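You operate a simulated robot arm through the tools that you are given. There is no shell and no other tool.

You are at the controls of a simulated robot arm. One attempt, no reset.

TASK
Put things in order on the top of the wall bench. At the end: the oil tub from the top of the wall bench stands where the grey steel block stood; the grey dirty filter stands on top of the shim stack; the bobbin from the top of the wall bench is in the black parts tray; the teal wire end from the top of the wall bench stands on top of the brown carton (marked "Liner"); the grey steel block from the top of the wall bench is in the green box; whatever was shut is shut again. Leave all else as you found it, and nothing knocked over.

Only the result counts: the job must be done as asked and must still hold three seconds after the hand-in. Knocking over, shifting, dropping, spilling or breaking anything else fails it.

THE ROBOT
A 6-joint arm with a two-finger gripper, fixed in place. Base frame: the origin is on the floor under the middle of its stand, x ahead of it, y to its left, z up; the work surface is at about z = 740. Units: mm, rad, N and s.
With the tool pointing down near the work surface it reaches from about 340 to 680 mm from the base axis. Its first joint turns from -1.152 to 1.152 rad. Payload 2.45 kg.
The TCP is the grasp point between the finger pads, 30 mm short of the fingertips. In the tool frame z runs along the fingers and y along their closing line. The gripper opens to 106 mm; its body begins 79 mm behind the TCP.
Orientation is that of the tool frame in the base frame, as [roll, pitch, yaw] about the fixed x, y, z axes, in that order (R = Rz(yaw) Ry(pitch) Rx(roll)). With the fingers straight down and closing along the base's y, the tool's x points along the base's -x, its y along +y and its z along -z.

THE INTERFACE
- The arm moves only by the tool apply_moves. Its argument "commands" is a list that holds one entry, the list of rows, each a list of 7 numbers: the shift along the tool's x, y, z in mm, then the turn, a rotation vector about the tool's x, y, z in rad, then the gripper command, from -1 (shut) to 1 (fully open), values between in proportion. In form: [[[dx, dy, dz, rx, ry, rz, gripper], ...]]. A call has 1 to 20 rows; each row is the pose to reach, as a shift and turn from the pose commanded when the call began, along the tool's axes at that moment. A row lasts 0.2 s, in which the tool goes at most 50 mm and 0.15 rad; a call with a longer step from one row to the next is refused whole, and so is a gripper value outside its range. Where a pose cannot be reached the arm comes as near as it can. A force on the tool above 40 N (or 10 N above the force at the start of the call, whichever is more), or a blocked arm, ends the call early, and 0.2 s more pass. Each finger travels about 153 mm/s and halts on what it meets, pressing with about 34 N; the grip force reading is that of the motor and also rises with nothing between the fingers. The clock runs only during rows and for 0.2 s after the last one: add rows that repeat a pose to give the fingers time. It gives the time, the measured TCP pose, the force on the tool (base axes), the opening and the grip force at its end, in the units of the frame above (readings bear some noise), with the torque about the TCP (base axes, N m) and any sound that the robot's microphone picked up, and new pictures: "pictures" is both (left out), scene, wrist or none.
- Cameras (640 x 400 px; columns grow to the right, rows downward): "scene" is fixed at [41.3, 414.4, 1384]; the picture's right is [-0.84, -0.54, 0.00], its down [-0.40, 0.63, -0.66] and it looks along [0.36, -0.56, -0.75] (base axes); focal length 318 px, centre (320, 200). "wrist" rides on the gripper at [76, -2, -106] in the tool frame; the picture's right is [0.02, 1.00, 0.00], its down [-0.78, 0.02, -0.62] and it looks along [-0.62, 0.01, 0.78] (tool axes); focal length 247 px, centre (320, 200). There is no depth. A picture from a camera that has moved, and an enlarged one, comes with that camera's place and axes in the base frame and with its lens.
- inspect(camera, box): a new picture of the part [left, top, right, bottom] of that camera's present view, enlarged. The clock stands still meanwhile.
- job_done(): hands the job in; it is judged then, once.

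Places have to be worked out from the pictures, the camera data and where the tool is seen. Open the gripper and draw the arm clear of the work before you hand the job in, unless the task says otherwise.

The tools are called after "Call:" by a JSON object that holds its "fn" and its "kwargs". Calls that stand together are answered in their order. apply_moves: Moves the arm, as the interface text tells. Its arguments: {"type":"object","properties":{"commands":{"type":"array","items":{"type":"array","items":{"type":"array","items":{"type":"number"}}}},"pictures":{"type":"string","enum":["both","scene","wrist","none"]}},"required":["commands"]} The other tools are called the same way: inspect (camera, box) takes an enlarged picture of a part of a camera's view; job_done () hands the job in.

At the start:

```text
t: 0.0
tcp_pos: [311.3, -64.0, 1014.5]
tcp_rot: [3.141, 0.001, -3.141]
wrist_force: [1.1, 0.6, 0.1]
moment: [0.01, -0.04, -0.04]
gripper_width: 106.1
finger_force: 0.0
```

scene: 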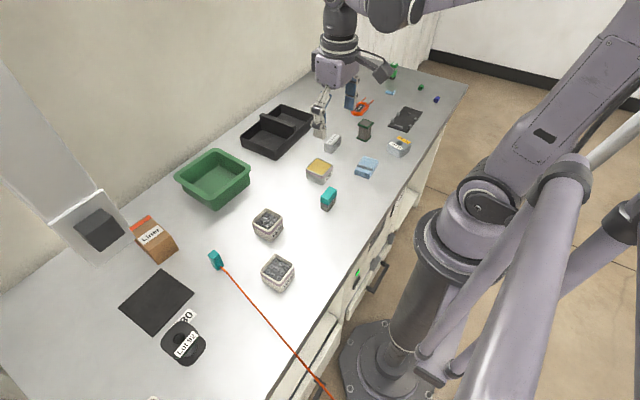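
wrist: 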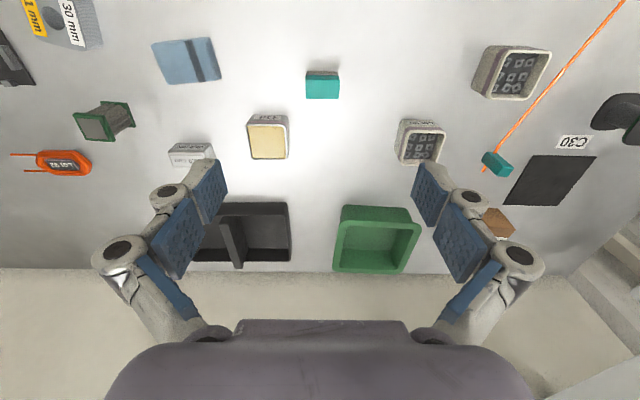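

I'll begin by looking closely at the scene from both cameras to identify the objects.

Call:
{"fn": "inspect", "kwargs": {"camera": "scene", "box": [300, 60, 460, 160]}}

Call:
{"fn": "inspect", "kwargs": {"camera": "scene", "box": [220, 130, 380, 230]}}

Call:
{"fn": "inspect", "kwargs": {"camera": "scene", "box": [160, 200, 320, 300]}}

Call:
{"fn": "inspect", "kwargs": {"camera": "scene", "box": [80, 200, 240, 300]}}

Call:
{"fn": "inspect", "kwargs": {"camera": "scene", "box": [100, 270, 260, 370]}}

Call:
{"fn": "inspect", "kwargs": {"camera": "wrist", "box": [0, 0, 240, 150]}}

Call:
{"fn": "inspect", "kwargs": {"camera": "wrist", "box": [0, 80, 240, 230]}}

Call:
{"fn": "inspect", "kwargs": {"camera": "wrist", "box": [200, 50, 440, 200]}}

Call:
{"fn": "inspect", "kwargs": {"camera": "wrist", "box": [400, 30, 640, 180]}}

Call:
{"fn": "inspect", "kwargs": {"camera": "wrist", "box": [400, 120, 640, 270]}}

```text
4.00 times, centred on (380, 110) of scene
camera zoom: at [41.3, 414.4, 1384.0], right [-0.84, -0.54, 0.0], down [-0.4, 0.63, -0.66], along [0.36, -0.56, -0.75], focal length 1271 px, centre (80, 560)
```

zoom: 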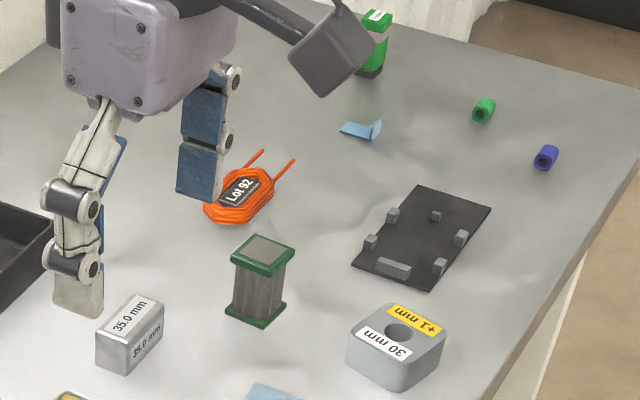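

```text
4.00 times, centred on (300, 180) of scene
camera zoom: at [41.3, 414.4, 1384.0], right [-0.84, -0.54, 0.0], down [-0.4, 0.63, -0.66], along [0.36, -0.56, -0.75], focal length 1271 px, centre (400, 280)
```

zoom: 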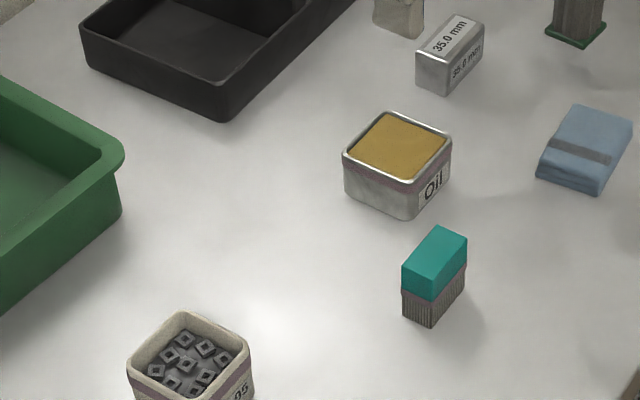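

```text
4.00 times, centred on (240, 250) of scene
camera zoom: at [41.3, 414.4, 1384.0], right [-0.84, -0.54, 0.0], down [-0.4, 0.63, -0.66], along [0.36, -0.56, -0.75], focal length 1271 px, centre (640, 0)
```

zoom: 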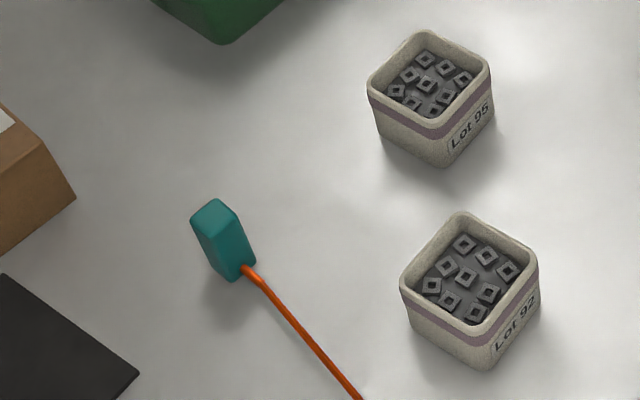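

```text
4.00 times, centred on (160, 250) of scene
camera zoom: at [41.3, 414.4, 1384.0], right [-0.84, -0.54, 0.0], down [-0.4, 0.63, -0.66], along [0.36, -0.56, -0.75], focal length 1271 px, centre (960, 0)
```

zoom: 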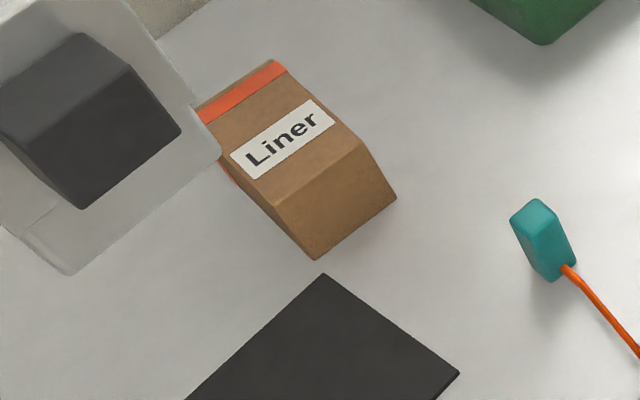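

```text
4.00 times, centred on (180, 320) of scene
camera zoom: at [41.3, 414.4, 1384.0], right [-0.84, -0.54, 0.0], down [-0.4, 0.63, -0.66], along [0.36, -0.56, -0.75], focal length 1271 px, centre (880, -280)
```

zoom: 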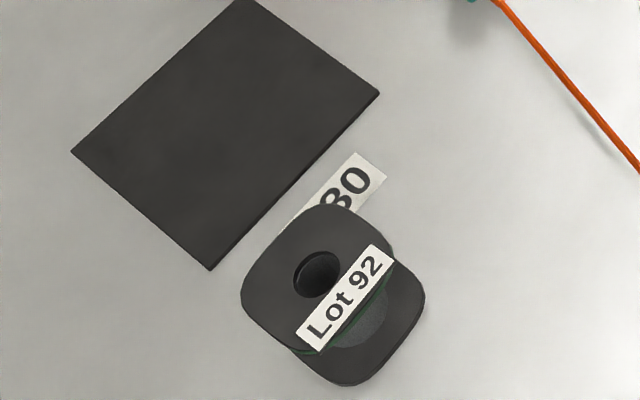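

```text
2.67 times, centred on (120, 75) of wrist
camera zoom: at [234.3, -64.9, 1120.3], right [-0.02, 1.0, 0.0], down [0.78, 0.02, 0.62], along [0.62, 0.01, -0.78], focal length 659 px, centre (853, 533)
```

zoom: 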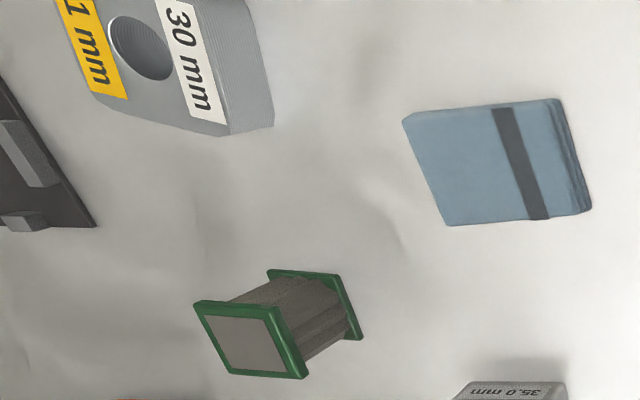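

```text
2.67 times, centred on (120, 155) of wrist
camera zoom: at [234.3, -64.9, 1120.3], right [-0.02, 1.0, 0.0], down [0.78, 0.02, 0.62], along [0.62, 0.01, -0.78], focal length 659 px, centre (853, 320)
```

zoom: 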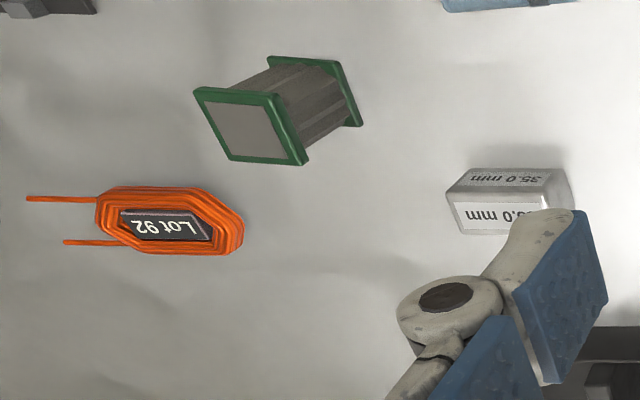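

```text
2.67 times, centred on (320, 125) of wrist
camera zoom: at [234.3, -64.9, 1120.3], right [-0.02, 1.0, 0.0], down [0.78, 0.02, 0.62], along [0.62, 0.01, -0.78], focal length 659 px, centre (320, 400)
```

zoom: 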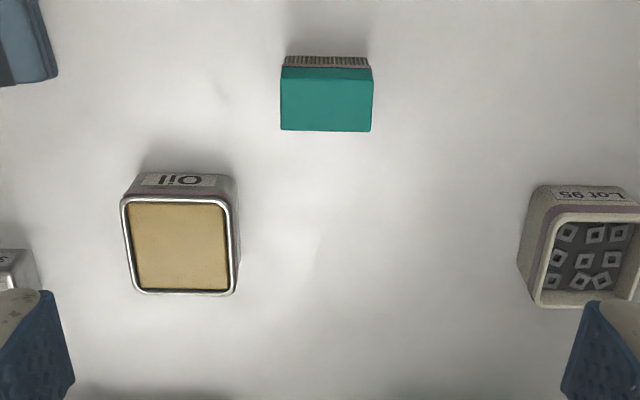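

```text
2.67 times, centred on (520, 105) of wrist
camera zoom: at [234.3, -64.9, 1120.3], right [-0.02, 1.0, 0.0], down [0.78, 0.02, 0.62], along [0.62, 0.01, -0.78], focal length 659 px, centre (-213, 453)
```

zoom: 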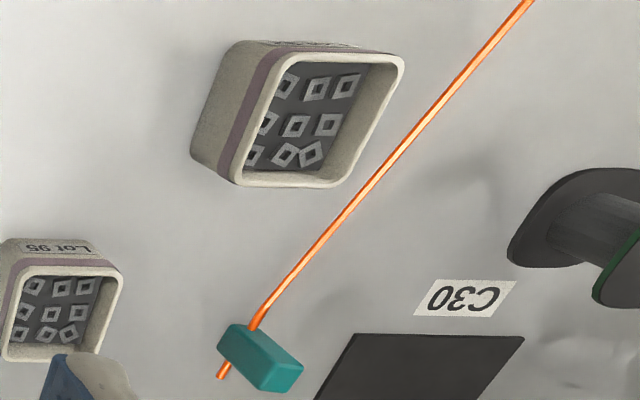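

```text
2.67 times, centred on (520, 195) of wrist
camera zoom: at [234.3, -64.9, 1120.3], right [-0.02, 1.0, 0.0], down [0.78, 0.02, 0.62], along [0.62, 0.01, -0.78], focal length 659 px, centre (-213, 213)
```

zoom: 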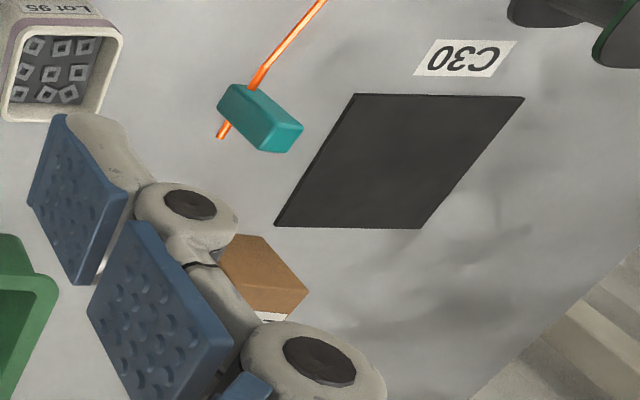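

Call:
{"fn": "inspect", "kwargs": {"camera": "scene", "box": [300, 220, 460, 320]}}

Call:
{"fn": "inspect", "kwargs": {"camera": "scene", "box": [260, 300, 420, 400]}}

Call:
{"fn": "inspect", "kwargs": {"camera": "scene", "box": [0, 140, 160, 240]}}

Call:
{"fn": "inspect", "kwargs": {"camera": "scene", "box": [330, 80, 410, 130]}}

Call:
{"fn": "inspect", "kwargs": {"camera": "scene", "box": [360, 50, 440, 100]}}

Call:
{"fn": "inspect", "kwargs": {"camera": "scene", "box": [230, 90, 330, 160]}}

Call:
{"fn": "inspect", "kwargs": {"camera": "scene", "box": [100, 350, 260, 400]}}

```text
4.00 times, centred on (380, 270) of scene
camera zoom: at [41.3, 414.4, 1384.0], right [-0.84, -0.54, 0.0], down [-0.4, 0.63, -0.66], along [0.36, -0.56, -0.75], focal length 1271 px, centre (80, -80)
```

zoom: 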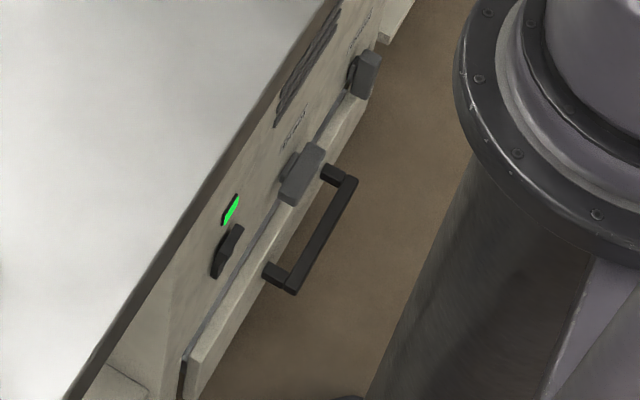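

```text
4.00 times, centred on (340, 350) of scene
camera zoom: at [41.3, 414.4, 1384.0], right [-0.84, -0.54, 0.0], down [-0.4, 0.63, -0.66], along [0.36, -0.56, -0.75], focal length 1271 px, centre (240, -400)
```

zoom: 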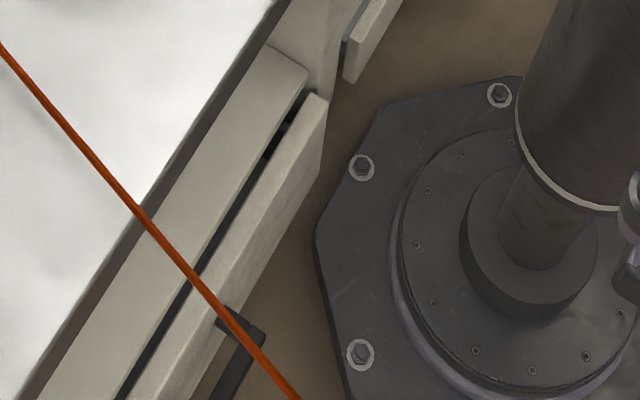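

```text
4.00 times, centred on (80, 190) of scene
camera zoom: at [41.3, 414.4, 1384.0], right [-0.84, -0.54, 0.0], down [-0.4, 0.63, -0.66], along [0.36, -0.56, -0.75], focal length 1271 px, centre (1280, 240)
```

zoom: 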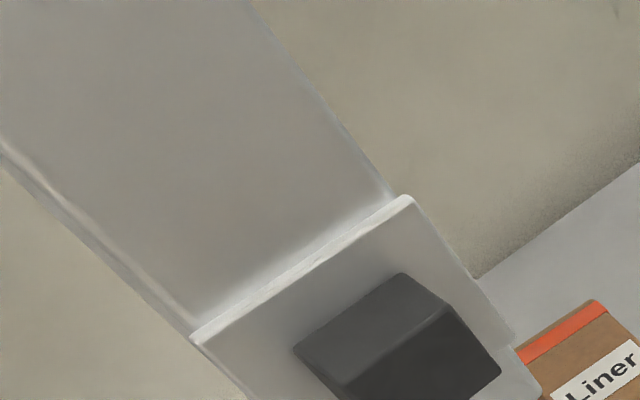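

```text
8.00 times, centred on (370, 105) of scene
camera zoom: at [41.3, 414.4, 1384.0], right [-0.84, -0.54, 0.0], down [-0.4, 0.63, -0.66], along [0.36, -0.56, -0.75], focal length 2542 px, centre (-80, 960)
```

zoom: 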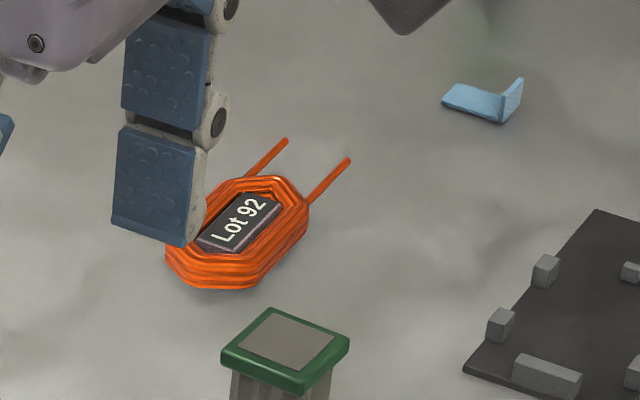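

```text
8.00 times, centred on (400, 75) of scene
camera zoom: at [41.3, 414.4, 1384.0], right [-0.84, -0.54, 0.0], down [-0.4, 0.63, -0.66], along [0.36, -0.56, -0.75], focal length 2542 px, centre (-320, 1200)
```

zoom: 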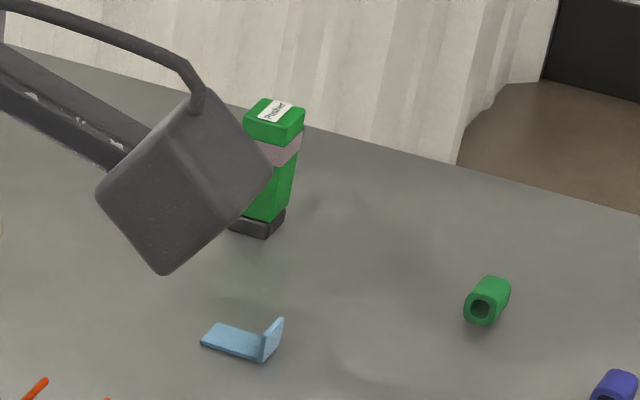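

```text
5.71 times, centred on (280, 125) of scene
camera zoom: at [41.3, 414.4, 1384.0], right [-0.84, -0.54, 0.0], down [-0.4, 0.63, -0.66], along [0.36, -0.56, -0.75], focal length 1816 px, centre (549, 629)
```

zoom: 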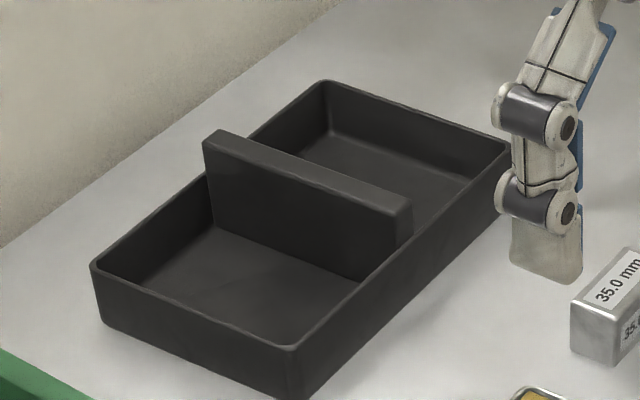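

```text
4.00 times, centred on (180, 375) of scene
camera zoom: at [41.3, 414.4, 1384.0], right [-0.84, -0.54, 0.0], down [-0.4, 0.63, -0.66], along [0.36, -0.56, -0.75], focal length 1271 px, centre (880, -500)
```

zoom: 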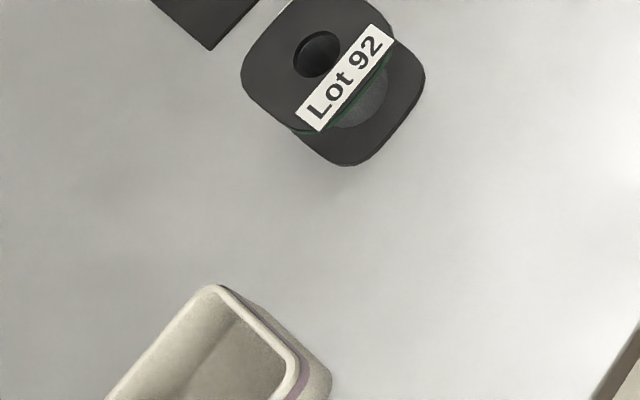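

Call:
{"fn": "inspect", "kwargs": {"camera": "scene", "box": [340, 210, 420, 260]}}

Call:
{"fn": "inspect", "kwargs": {"camera": "scene", "box": [340, 245, 404, 295]}}

Call:
{"fn": "inspect", "kwargs": {"camera": "scene", "box": [375, 130, 455, 230]}}

Call:
{"fn": "inspect", "kwargs": {"camera": "scene", "box": [130, 380, 180, 400]}}

```text
8.00 times, centred on (380, 235) of scene
camera zoom: at [41.3, 414.4, 1384.0], right [-0.84, -0.54, 0.0], down [-0.4, 0.63, -0.66], along [0.36, -0.56, -0.75], focal length 2542 px, centre (-160, -80)
```

zoom: 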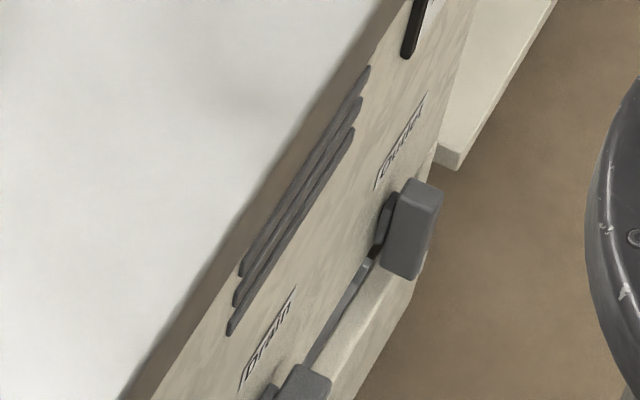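

```text
8.00 times, centred on (372, 270) of scene
camera zoom: at [41.3, 414.4, 1384.0], right [-0.84, -0.54, 0.0], down [-0.4, 0.63, -0.66], along [0.36, -0.56, -0.75], focal length 2542 px, centre (-96, -360)
```

zoom: 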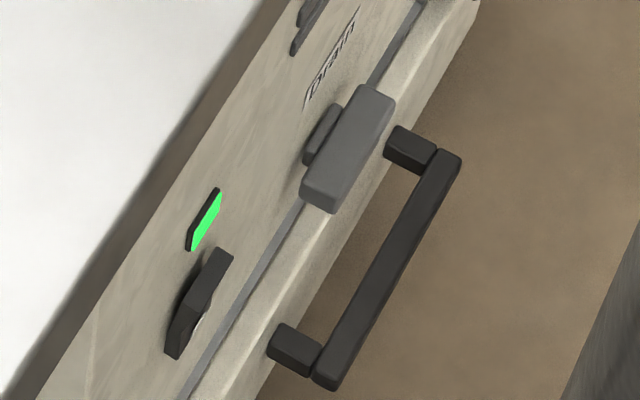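

```text
4.00 times, centred on (415, 180) of scene
camera zoom: at [41.3, 414.4, 1384.0], right [-0.84, -0.54, 0.0], down [-0.4, 0.63, -0.66], along [0.36, -0.56, -0.75], focal length 1271 px, centre (-60, 280)
```

zoom: 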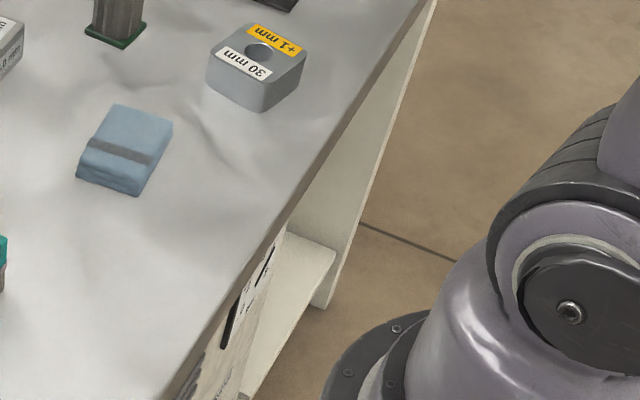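

```text
12.80 times, centred on (155, 390) of scene
camera zoom: at [41.3, 414.4, 1384.0], right [-0.84, -0.54, 0.0], down [-0.4, 0.63, -0.66], along [0.36, -0.56, -0.75], focal length 4068 px, centre (2432, -2232)
```

zoom: 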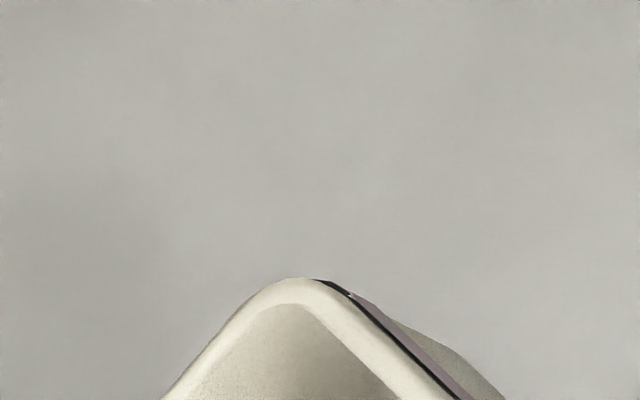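

The drawers/panel below are out of the arm's reach; all named things seem to be on the bench top. I move the wrist camera to the left side to look at the carton, wire end, bobbin and the wall fixture.

Call:
{"fn": "apply_moves", "kwargs": {"commands": [[[0, 44, 0, 0, 0, 0, 1], [0, 88, 0, 0, 0, 0, 1], [0, 132, 0, 0, 0, 0, 1], [0, 176, 0, 0, 0, 0, 1], [0, 220, 0, 0, 0, 0, 1], [0, 264, 0, 0, 0, 0, 1], [0, 264, 0, 0, 0, 0, 1]]]}}

```text
t: 1.6
tcp_pos: [313.0, 200.6, 1015.3]
tcp_rot: [3.141, 0.002, -3.142]
wrist_force: [0.3, 0.2, 0.5]
moment: [-0.01, -0.03, 0.01]
gripper_width: 106.2
finger_force: 0.1
camera wrist: at [235.1, 199.2, 1121.9], right [-0.02, 1.0, 0.0], down [0.78, 0.02, 0.62], along [0.62, 0.01, -0.78], focal length 247 px, centre (320, 200)
```

scene: 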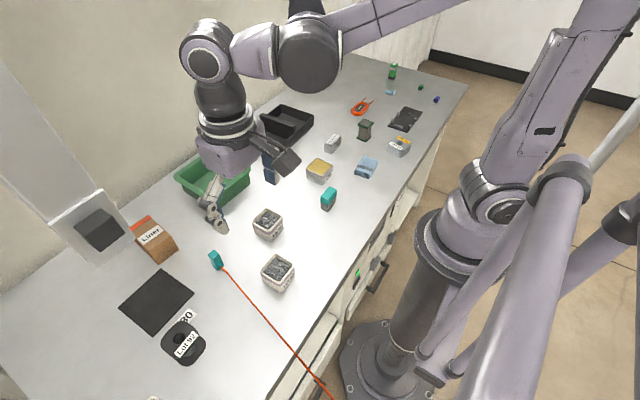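
wrist: 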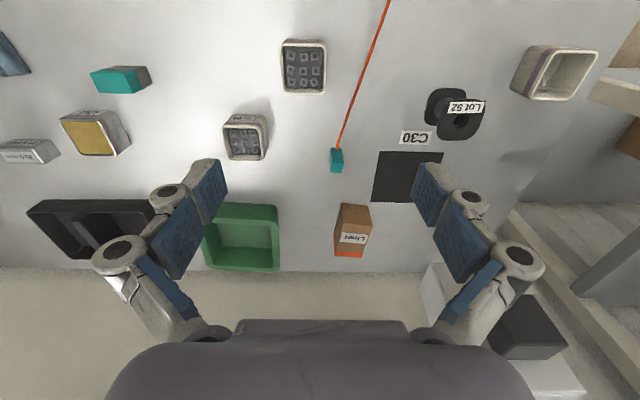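

Call:
{"fn": "inspect", "kwargs": {"camera": "wrist", "box": [320, 130, 480, 270]}}

Call:
{"fn": "inspect", "kwargs": {"camera": "wrist", "box": [400, 230, 640, 400]}}

Call:
{"fn": "inspect", "kwargs": {"camera": "wrist", "box": [400, 60, 540, 160]}}

Call:
{"fn": "inspect", "kwargs": {"camera": "wrist", "box": [200, 20, 360, 180]}}

Call:
{"fn": "inspect", "kwargs": {"camera": "wrist", "box": [0, 20, 160, 180]}}

Call:
{"fn": "inspect", "kwargs": {"camera": "scene", "box": [330, 50, 480, 190]}}

```text
2.86 times, centred on (400, 200) of wrist
camera zoom: at [235.1, 199.2, 1121.9], right [-0.02, 1.0, 0.0], down [0.78, 0.02, 0.62], along [0.62, 0.01, -0.78], focal length 706 px, centre (91, 200)
```

zoom: 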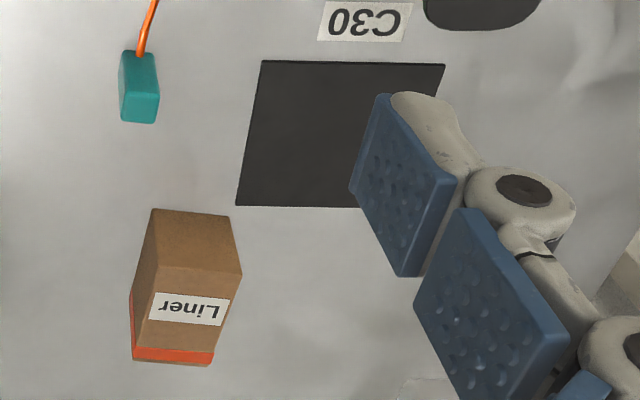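

```text
2.35 times, centred on (520, 315) of wrist
camera zoom: at [235.1, 199.2, 1121.9], right [-0.02, 1.0, 0.0], down [0.78, 0.02, 0.62], along [0.62, 0.01, -0.78], focal length 581 px, centre (-151, -71)
```

zoom: 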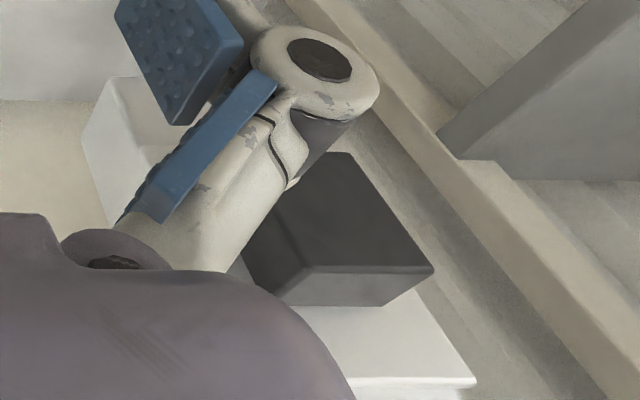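

```text
4.00 times, centred on (470, 110) of wrist
camera zoom: at [235.1, 199.2, 1121.9], right [-0.02, 1.0, 0.0], down [0.78, 0.02, 0.62], along [0.62, 0.01, -0.78], focal length 988 px, centre (-280, 560)
```

zoom: 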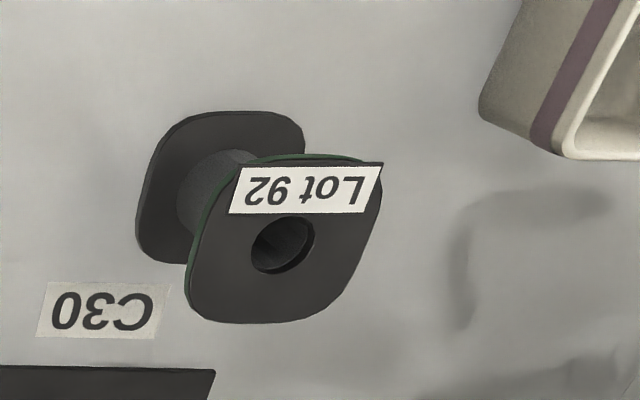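

```text
2.50 times, centred on (280, 100) of wrist
camera zoom: at [235.1, 199.2, 1121.9], right [-0.02, 1.0, 0.0], down [0.78, 0.02, 0.62], along [0.62, 0.01, -0.78], focal length 617 px, centre (420, 450)
```

zoom: 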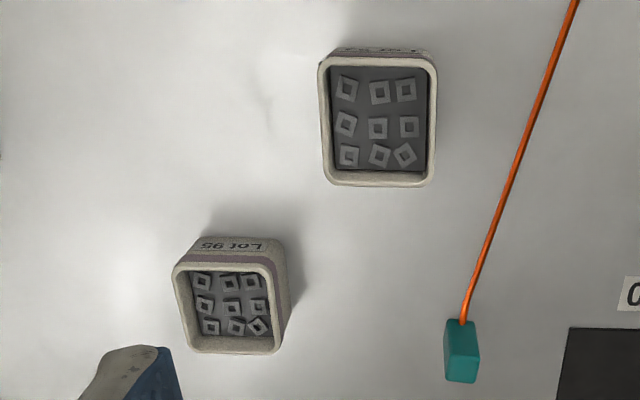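

```text
2.50 times, centred on (80, 100) of wrist
camera zoom: at [235.1, 199.2, 1121.9], right [-0.02, 1.0, 0.0], down [0.78, 0.02, 0.62], along [0.62, 0.01, -0.78], focal length 617 px, centre (920, 450)
```

zoom: 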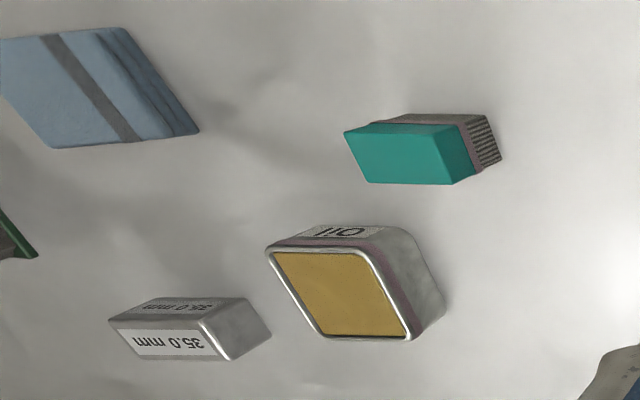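

```text
2.86 times, centred on (405, 120) of scene
camera zoom: at [41.3, 414.4, 1384.0], right [-0.84, -0.54, 0.0], down [-0.4, 0.63, -0.66], along [0.36, -0.56, -0.75], focal length 908 px, centre (77, 429)
```

zoom: 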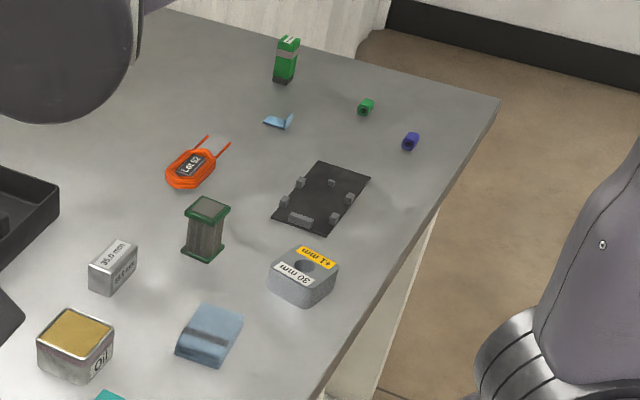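

The layout is clear: shim stack = layered "30 mm/+1 mm" block with bore, filter = green-capped pleated cartridge, steel block = "35.0 mm" block. I go above the steel block (about [435, -273]) for a closer look.

Call:
{"fn": "apply_moves", "kwargs": {"commands": [[[-11, -43, 0, 0, 0, 0, 1], [-22, -86, 0, 0, 0, 0, 1], [-33, -129, 0, 0, 0, 0, 1], [-44, -172, 0, 0, 0, 0, 1], [-55, -215, 0, 0, 0, 0, 1], [-66, -258, 0, 0, 0, 0, 1], [-77, -301, 0, 0, 0, 0, 1], [-88, -344, 0, 0, 0, 0, 1], [-99, -387, 0, 0, 0, 0, 1], [-110, -430, 0, 0, 0, 0, 1], [-122, -473, 0, 0, 0, 0, 1], [-122, -473, 40, 0, 0, 0, 1], [-122, -473, 80, 0, 0, 0, 1], [-122, -473, 115, 0, 0, 0, 1], [-122, -473, 115, 0, 0, 0, 1]]]}}

```text
t: 4.8
tcp_pos: [434.1, -272.6, 899.2]
tcp_rot: [3.14, 0.002, 3.14]
wrist_force: [-0.3, -1.0, 0.7]
moment: [-0.01, 0.0, 0.02]
gripper_width: 105.8
finger_force: 0.1
camera wrist: at [356.3, -274.2, 1005.6], right [-0.02, 1.0, 0.0], down [0.78, 0.02, 0.62], along [0.62, 0.01, -0.78], focal length 247 px, centre (320, 200)
```

scene: 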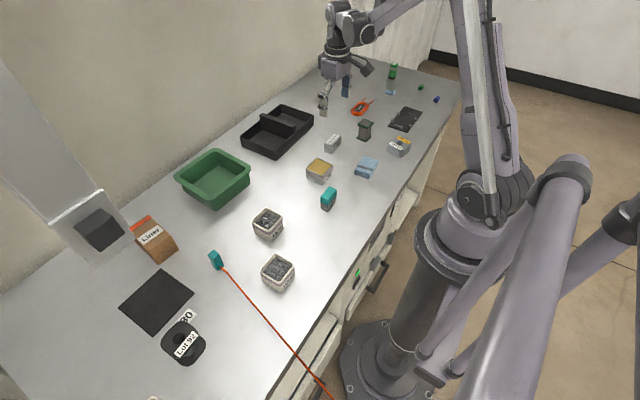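
wrist: 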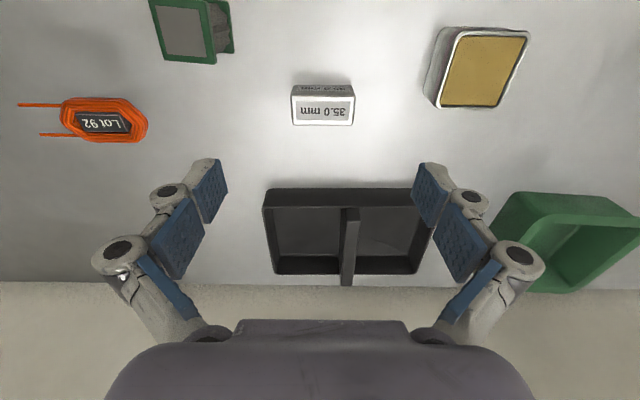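

Call:
{"fn": "inspect", "kwargs": {"camera": "wrist", "box": [272, 60, 372, 140]}}

Call:
{"fn": "inspect", "kwargs": {"camera": "wrist", "box": [400, 0, 560, 130]}}

Call:
{"fn": "inspect", "kwargs": {"camera": "wrist", "box": [100, 0, 260, 130]}}

Call:
{"fn": "inspect", "kwargs": {"camera": "wrist", "box": [240, 160, 480, 310]}}

```text
5.00 times, centred on (322, 100) of wrist
camera zoom: at [356.3, -274.2, 1005.6], right [-0.02, 1.0, 0.0], down [0.78, 0.02, 0.62], along [0.62, 0.01, -0.78], focal length 1235 px, centre (310, 700)
```

zoom: 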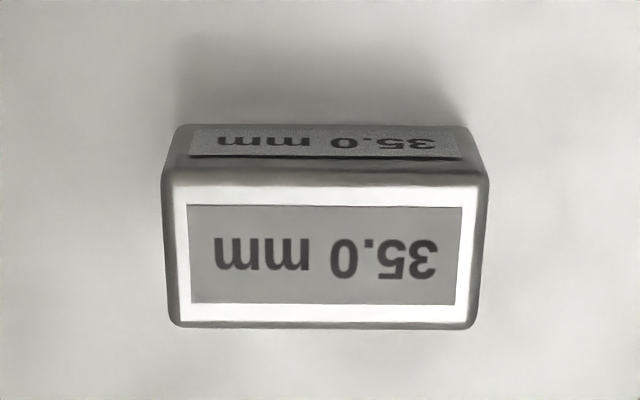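

```text
3.08 times, centred on (480, 65) of wrist
camera zoom: at [356.3, -274.2, 1005.6], right [-0.02, 1.0, 0.0], down [0.78, 0.02, 0.62], along [0.62, 0.01, -0.78], focal length 760 px, centre (-172, 615)
```

zoom: 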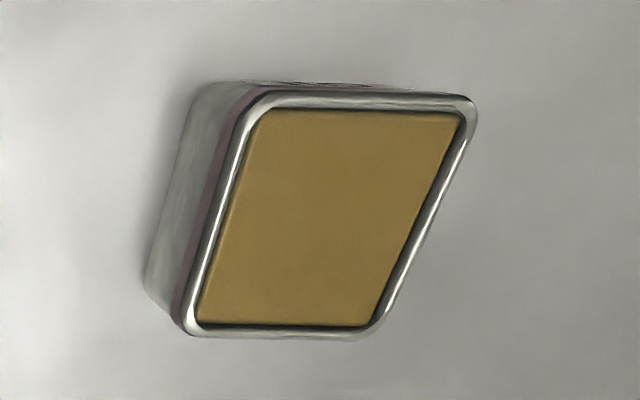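

```text
3.08 times, centred on (180, 65) of wrist
camera zoom: at [356.3, -274.2, 1005.6], right [-0.02, 1.0, 0.0], down [0.78, 0.02, 0.62], along [0.62, 0.01, -0.78], focal length 760 px, centre (751, 615)
```

zoom: 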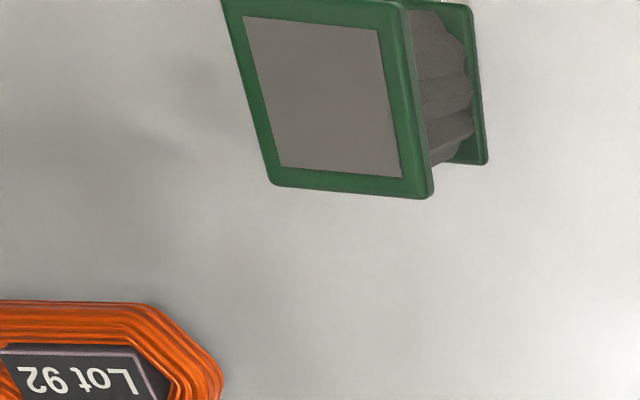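

```text
2.67 times, centred on (360, 235) of wrist
camera zoom: at [356.3, -274.2, 1005.6], right [-0.02, 1.0, 0.0], down [0.78, 0.02, 0.62], along [0.62, 0.01, -0.78], focal length 659 px, centre (213, 107)
```

zoom: 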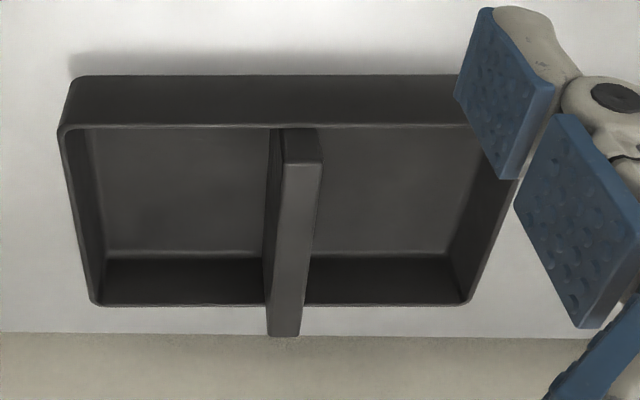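

The block measures about 57 × 27 × 35 mm, centred near [434, -271]. I descend around it and take a grip on its long dimension.

Call:
{"fn": "apply_moves", "kwargs": {"commands": [[[0, 1.5, 40, 0, 0, 0, 1], [0, 1.5, 80, 0, 0, 0, 1], [0, 1.5, 108, 0, 0, 0, 1], [0, 1.5, 124, 0, 0, 0, 1], [0, 1.5, 124, 0, 0, 0, 1]]]}}

```text
t: 6.0
tcp_pos: [433.8, -268.4, 774.4]
tcp_rot: [-3.141, 0.001, 3.141]
wrist_force: [-0.5, -0.1, 0.1]
moment: [0.04, -0.01, -0.01]
gripper_width: 105.9
finger_force: 0.1
camera wrist: at [355.7, -271.4, 880.3], right [-0.02, 1.0, 0.0], down [0.78, 0.02, 0.62], along [0.62, 0.01, -0.78], focal length 247 px, centre (320, 200)
```

scene: 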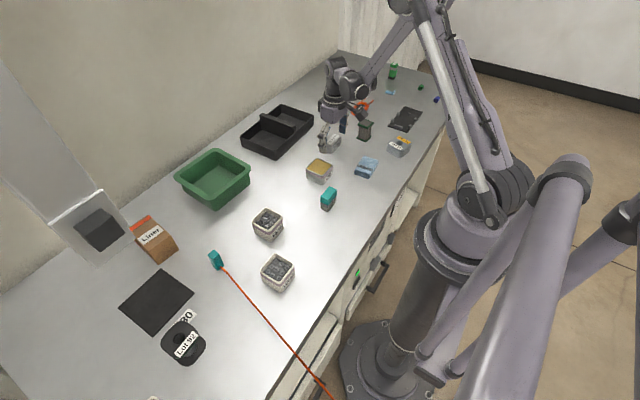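
wrist: 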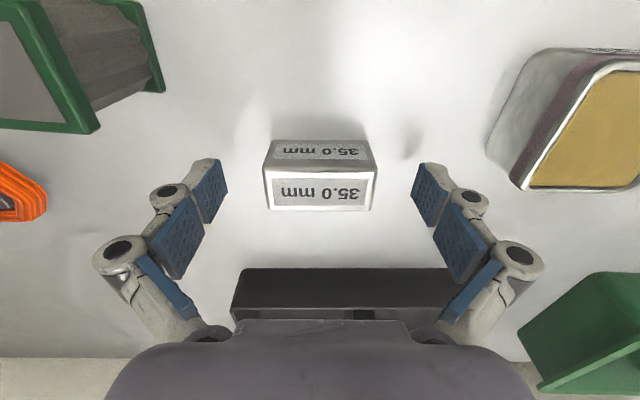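

Block is centred between the pads; closing the gripper.

Call:
{"fn": "apply_moves", "kwargs": {"commands": [[[0, 0, 0, 0, 0, 0, -1], [0, 0, 0, 0, 0, 0, -1], [0, 0, 0, 0, 0, 0, -1]]], "pictures": "wrist"}}

```text
t: 6.8
tcp_pos: [433.4, -270.9, 774.5]
tcp_rot: [-3.14, 0.002, -3.141]
wrist_force: [0.7, 0.0, 3.4]
moment: [-0.17, -0.02, 0.0]
gripper_width: 59.6
finger_force: 33.9
camera wrist: at [355.8, -271.5, 880.7], right [-0.02, 1.0, 0.0], down [0.78, 0.02, 0.62], along [0.62, 0.01, -0.78], focal length 247 px, centre (320, 200)
```

wrist: 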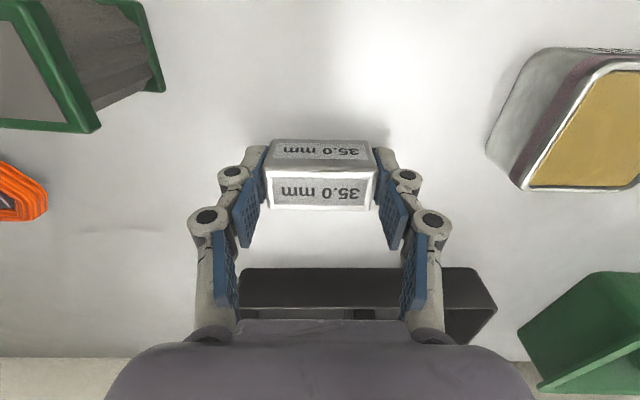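

Gripped at about 59 mm. Lifting straight up.

Call:
{"fn": "apply_moves", "kwargs": {"commands": [[[0, 0, -20, 0, 0, 0, -1], [0, 0, -60, 0, 0, 0, -1], [0, 0, -100, 0, 0, 0, -1], [0, 0, -140, 0, 0, 0, -1], [0, 0, -180, 0, 0, 0, -1], [0, 0, -180, 0, 0, 0, -1]]]}}

```text
t: 8.2
tcp_pos: [431.2, -270.7, 956.6]
tcp_rot: [-3.141, 0.003, -3.141]
wrist_force: [0.2, -0.3, -4.0]
moment: [-0.02, 0.01, -0.02]
gripper_width: 59.4
finger_force: 34.1
camera wrist: at [355.4, -272.3, 1062.4], right [-0.02, 1.0, 0.0], down [0.78, 0.02, 0.62], along [0.62, 0.01, -0.78], focal length 247 px, centre (320, 200)
```

scene: 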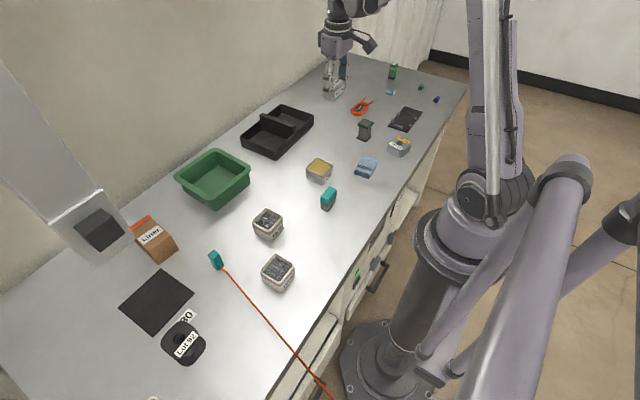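
wrist: 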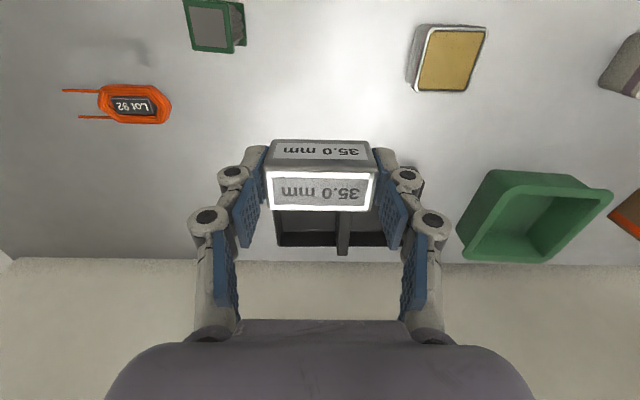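

Block held (about 0.4 kg). Moving over towards the green box at height to see it well.

Call:
{"fn": "apply_moves", "kwargs": {"commands": [[[-14, 40, 0, 0, 0, 0, -1], [-28, 80, 0, 0, 0, 0, -1], [-42, 120, 0, 0, 0, 0, -1], [-56, 160, 0, 0, 0, 0, -1], [-70, 200, 0, 0, 0, 0, -1], [-84, 240, 0, 0, 0, 0, -1], [-98, 280, 0, 0, 0, 0, -1], [-112, 320, 0, 0, 0, 0, -1], [-112, 320, 0, 0, 0, 0, -1]]]}}

```text
t: 10.2
tcp_pos: [546.8, 50.6, 956.5]
tcp_rot: [3.141, 0.001, -3.14]
wrist_force: [-0.2, 0.6, -5.1]
moment: [0.02, 0.02, -0.02]
gripper_width: 59.6
finger_force: 33.9
camera wrist: at [468.8, 49.2, 1063.2], right [-0.02, 1.0, 0.0], down [0.78, 0.02, 0.62], along [0.62, 0.01, -0.78], focal length 247 px, centre (320, 200)
```

scene: 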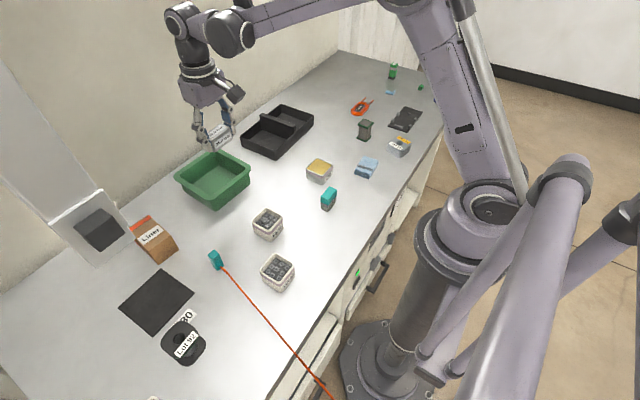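
wrist: 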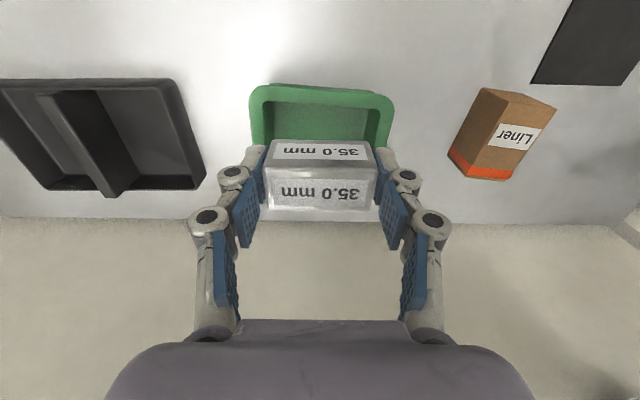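

Call:
{"fn": "inspect", "kwargs": {"camera": "scene", "box": [160, 120, 280, 220]}}

Call:
{"fn": "inspect", "kwargs": {"camera": "wrist", "box": [230, 60, 430, 220]}}

```text
4.00 times, centred on (220, 170) of scene
camera zoom: at [41.3, 414.4, 1384.0], right [-0.84, -0.54, 0.0], down [-0.4, 0.63, -0.66], along [0.36, -0.56, -0.75], focal length 1271 px, centre (720, 320)
```

zoom: 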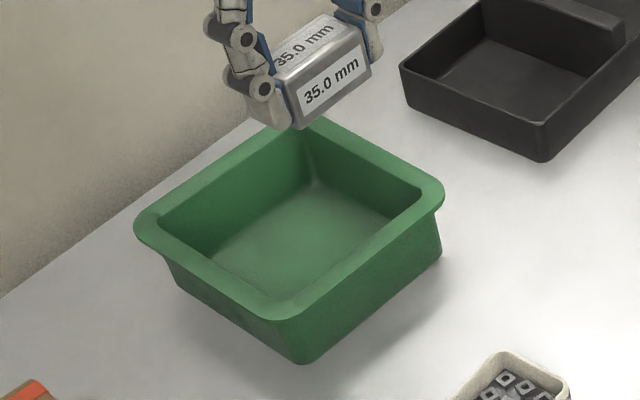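

```text
2.50 times, centred on (330, 140) of wrist
camera zoom: at [468.8, 49.2, 1063.2], right [-0.02, 1.0, 0.0], down [0.78, 0.02, 0.62], along [0.62, 0.01, -0.78], focal length 617 px, centre (295, 350)
```

zoom: 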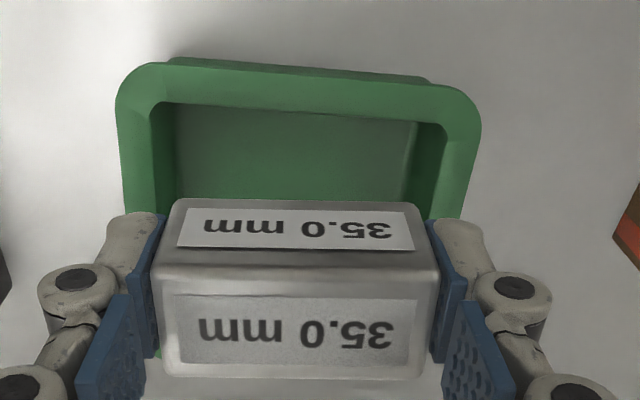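

The green box spans roughly x 550–709, y -25–125 with rim near z≈790 and is turned about 5°. I move over its middle (≈[615, 47]), turn to match and lower to just above the rim.

Call:
{"fn": "apply_moves", "kwargs": {"commands": [[[-35, -1, 0, 0, 0, 0.04, -1], [-70, -1.5, 0, 0, 0, 0.085, -1], [-70, -1.5, 40, 0, 0, 0.085, -1], [-70, -1.5, 80, 0, 0, 0.085, -1], [-70, -1.5, 110, 0, 0, 0.085, -1], [-70, -1.5, 110, 0, 0, 0.085, -1]]]}}

```text
t: 11.6
tcp_pos: [615.4, 47.2, 846.4]
tcp_rot: [3.141, 0.003, 3.058]
wrist_force: [-0.2, 0.7, -4.9]
moment: [0.01, 0.02, 0.02]
gripper_width: 59.5
finger_force: 34.0
camera wrist: at [538.2, 52.6, 951.7], right [0.06, 1.0, 0.0], down [0.78, -0.05, 0.62], along [0.62, -0.04, -0.78], focal length 247 px, centre (320, 200)
```

scene: 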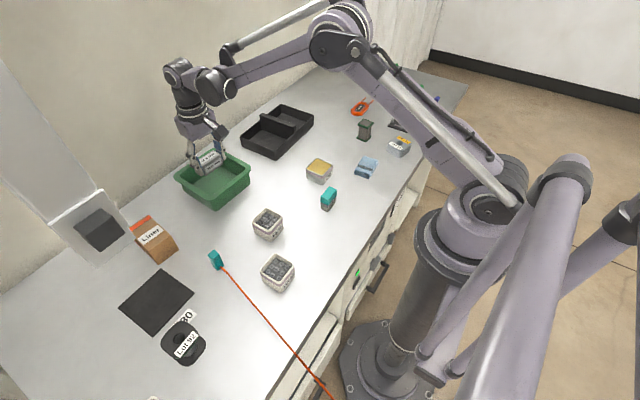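
wrist: 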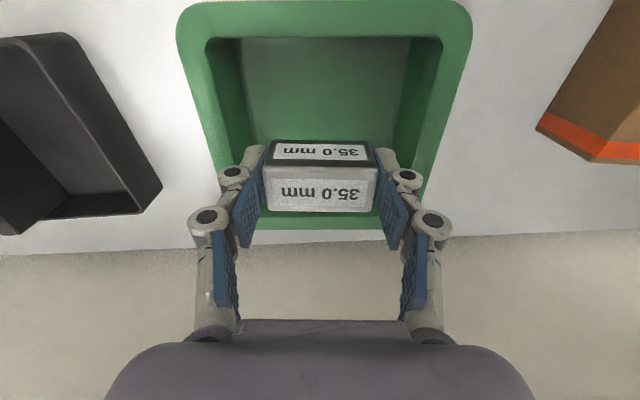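

Well centred over the box. I lower to just above the floor of the box, then finish with small steps.

Call:
{"fn": "apply_moves", "kwargs": {"commands": [[[0, 0, 25, 0, 0, 0, -1], [0, 0, 45, 0, 0, 0, -1], [0, 0, 56, 0, 0, 0, -1], [0, 0, 56, 0, 0, 0, -1]]]}}

```text
t: 12.6
tcp_pos: [615.0, 48.5, 790.2]
tcp_rot: [-3.142, 0.001, 3.057]
wrist_force: [-0.2, 0.0, -4.5]
moment: [0.02, -0.01, -0.02]
gripper_width: 59.6
finger_force: 34.0
camera wrist: at [538.9, 52.9, 896.0], right [0.06, 1.0, 0.0], down [0.78, -0.05, 0.62], along [0.62, -0.04, -0.78], focal length 247 px, centre (320, 200)
```

scene: 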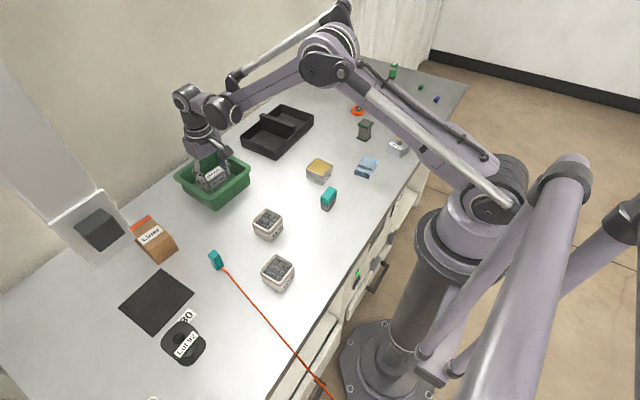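
wrist: 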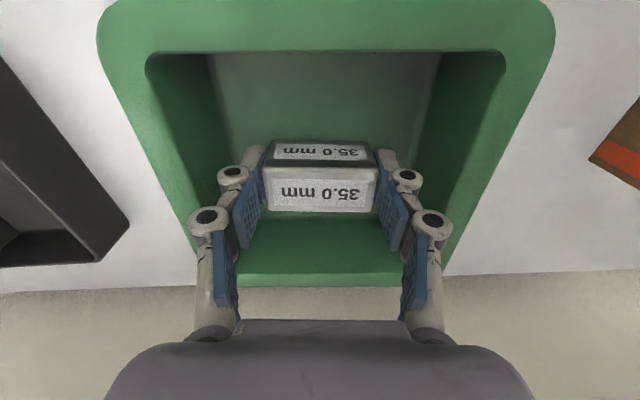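

Call:
{"fn": "apply_moves", "kwargs": {"commands": [[[0, 0, 3, 0, 0, 0, -1], [0, 0, 6, 0, 0, 0, -1], [0, 0, 8, 0, 0, 0, -1], [0, 0, 8, 0, 0, 0, -1]]], "pictures": "none"}}

```text
t: 13.6
tcp_pos: [616.4, 47.5, 781.4]
tcp_rot: [3.14, 0.002, 3.057]
wrist_force: [0.3, 0.2, -4.6]
moment: [-0.02, 0.03, 0.03]
gripper_width: 59.6
finger_force: 33.8
```

Call:
{"fn": "apply_moves", "kwargs": {"commands": [[[0, 0, 1, 0, 0, 0, -1], [0, 0, 2, 0, 0, 0, -1], [0, 0, 2, 0, 0, 0, -1]]], "pictures": "none"}}

Call:
{"fn": "apply_moves", "kwargs": {"commands": [[[0, 0, 1, 0, 0, 0, -1], [0, 0, 2, 0, 0, 0, -1], [0, 0, 2, 0, 0, 0, -1]]], "pictures": "none"}}

```text
t: 14.4
tcp_pos: [615.4, 48.9, 779.4]
tcp_rot: [3.142, 0.002, 3.057]
wrist_force: [0.6, 0.5, -2.4]
moment: [-0.08, -0.03, 0.02]
gripper_width: 59.6
finger_force: 33.1
```

```text
t: 15.2
tcp_pos: [614.7, 47.7, 778.4]
tcp_rot: [-3.139, 0.001, 3.058]
wrist_force: [-0.6, -0.8, 22.1]
moment: [-0.03, 0.0, 0.02]
gripper_width: 60.0
finger_force: 33.7
```

The block has touched the box floor (force rose to +22 N). I ease up 1.5 mm and open a little to release.

Call:
{"fn": "apply_moves", "kwargs": {"commands": [[[0, 0, -1.5, 0, 0, 0, -1], [0, 0, -1.5, 0, 0, 0, 0.35], [0, 0, -1.5, 0, 0, 0, 0.35], [0, 0, -1.5, 0, 0, 0, 0.35]]], "pictures": "wrist"}}

```text
t: 16.2
tcp_pos: [615.4, 47.6, 778.6]
tcp_rot: [-3.141, 0.002, 3.057]
wrist_force: [-0.4, -0.4, -0.9]
moment: [0.0, 0.01, 0.01]
gripper_width: 71.6
finger_force: 0.0
camera wrist: at [539.0, 53.0, 885.2], right [0.06, 1.0, 0.0], down [0.78, -0.05, 0.62], along [0.62, -0.04, -0.78], focal length 247 px, centre (320, 200)
```

wrist: 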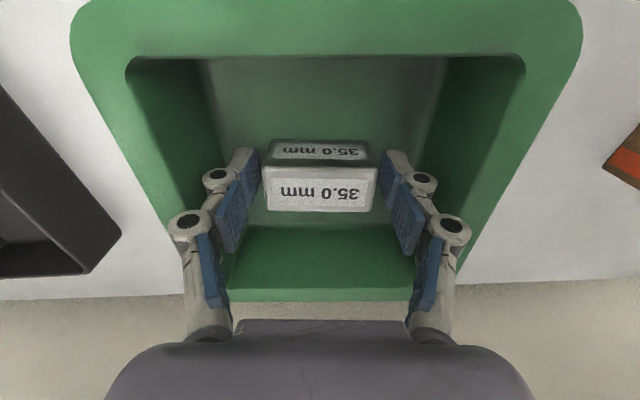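

Released and standing in the box. Now I rise straight up and turn back, then go over the oil tub.

Call:
{"fn": "apply_moves", "kwargs": {"commands": [[[0, 0, -15, 0, 0, 0, 0.35], [0, 0, -50, 0, 0, 0, 0.35], [0, 0, -90, 0, 0, 0, 0.35], [0, 0, -130, 0, 0, 0, 0.35], [0, 0, -170, 0, 0, 0, 0.35], [0, 0, -170, 0, 0, -0.085, 0.35], [0, 0, -170, 0, 0, -0.085, 1]]]}}

```text
t: 17.8
tcp_pos: [616.7, 48.1, 949.7]
tcp_rot: [3.141, 0.001, -3.138]
wrist_force: [0.1, 0.0, 0.5]
moment: [-0.04, 0.01, 0.01]
gripper_width: 106.1
finger_force: 0.1
camera wrist: at [540.2, 47.0, 1055.6], right [-0.02, 1.0, 0.0], down [0.78, 0.02, 0.62], along [0.62, 0.01, -0.78], focal length 247 px, centre (320, 200)
```

scene: 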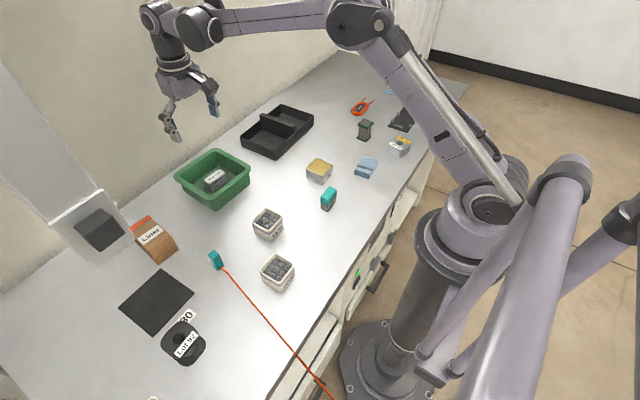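
wrist: 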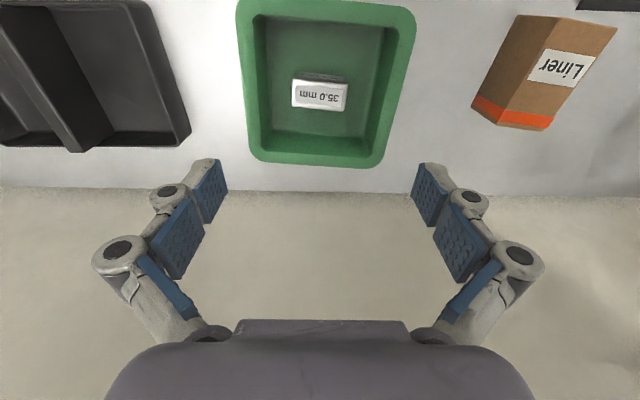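

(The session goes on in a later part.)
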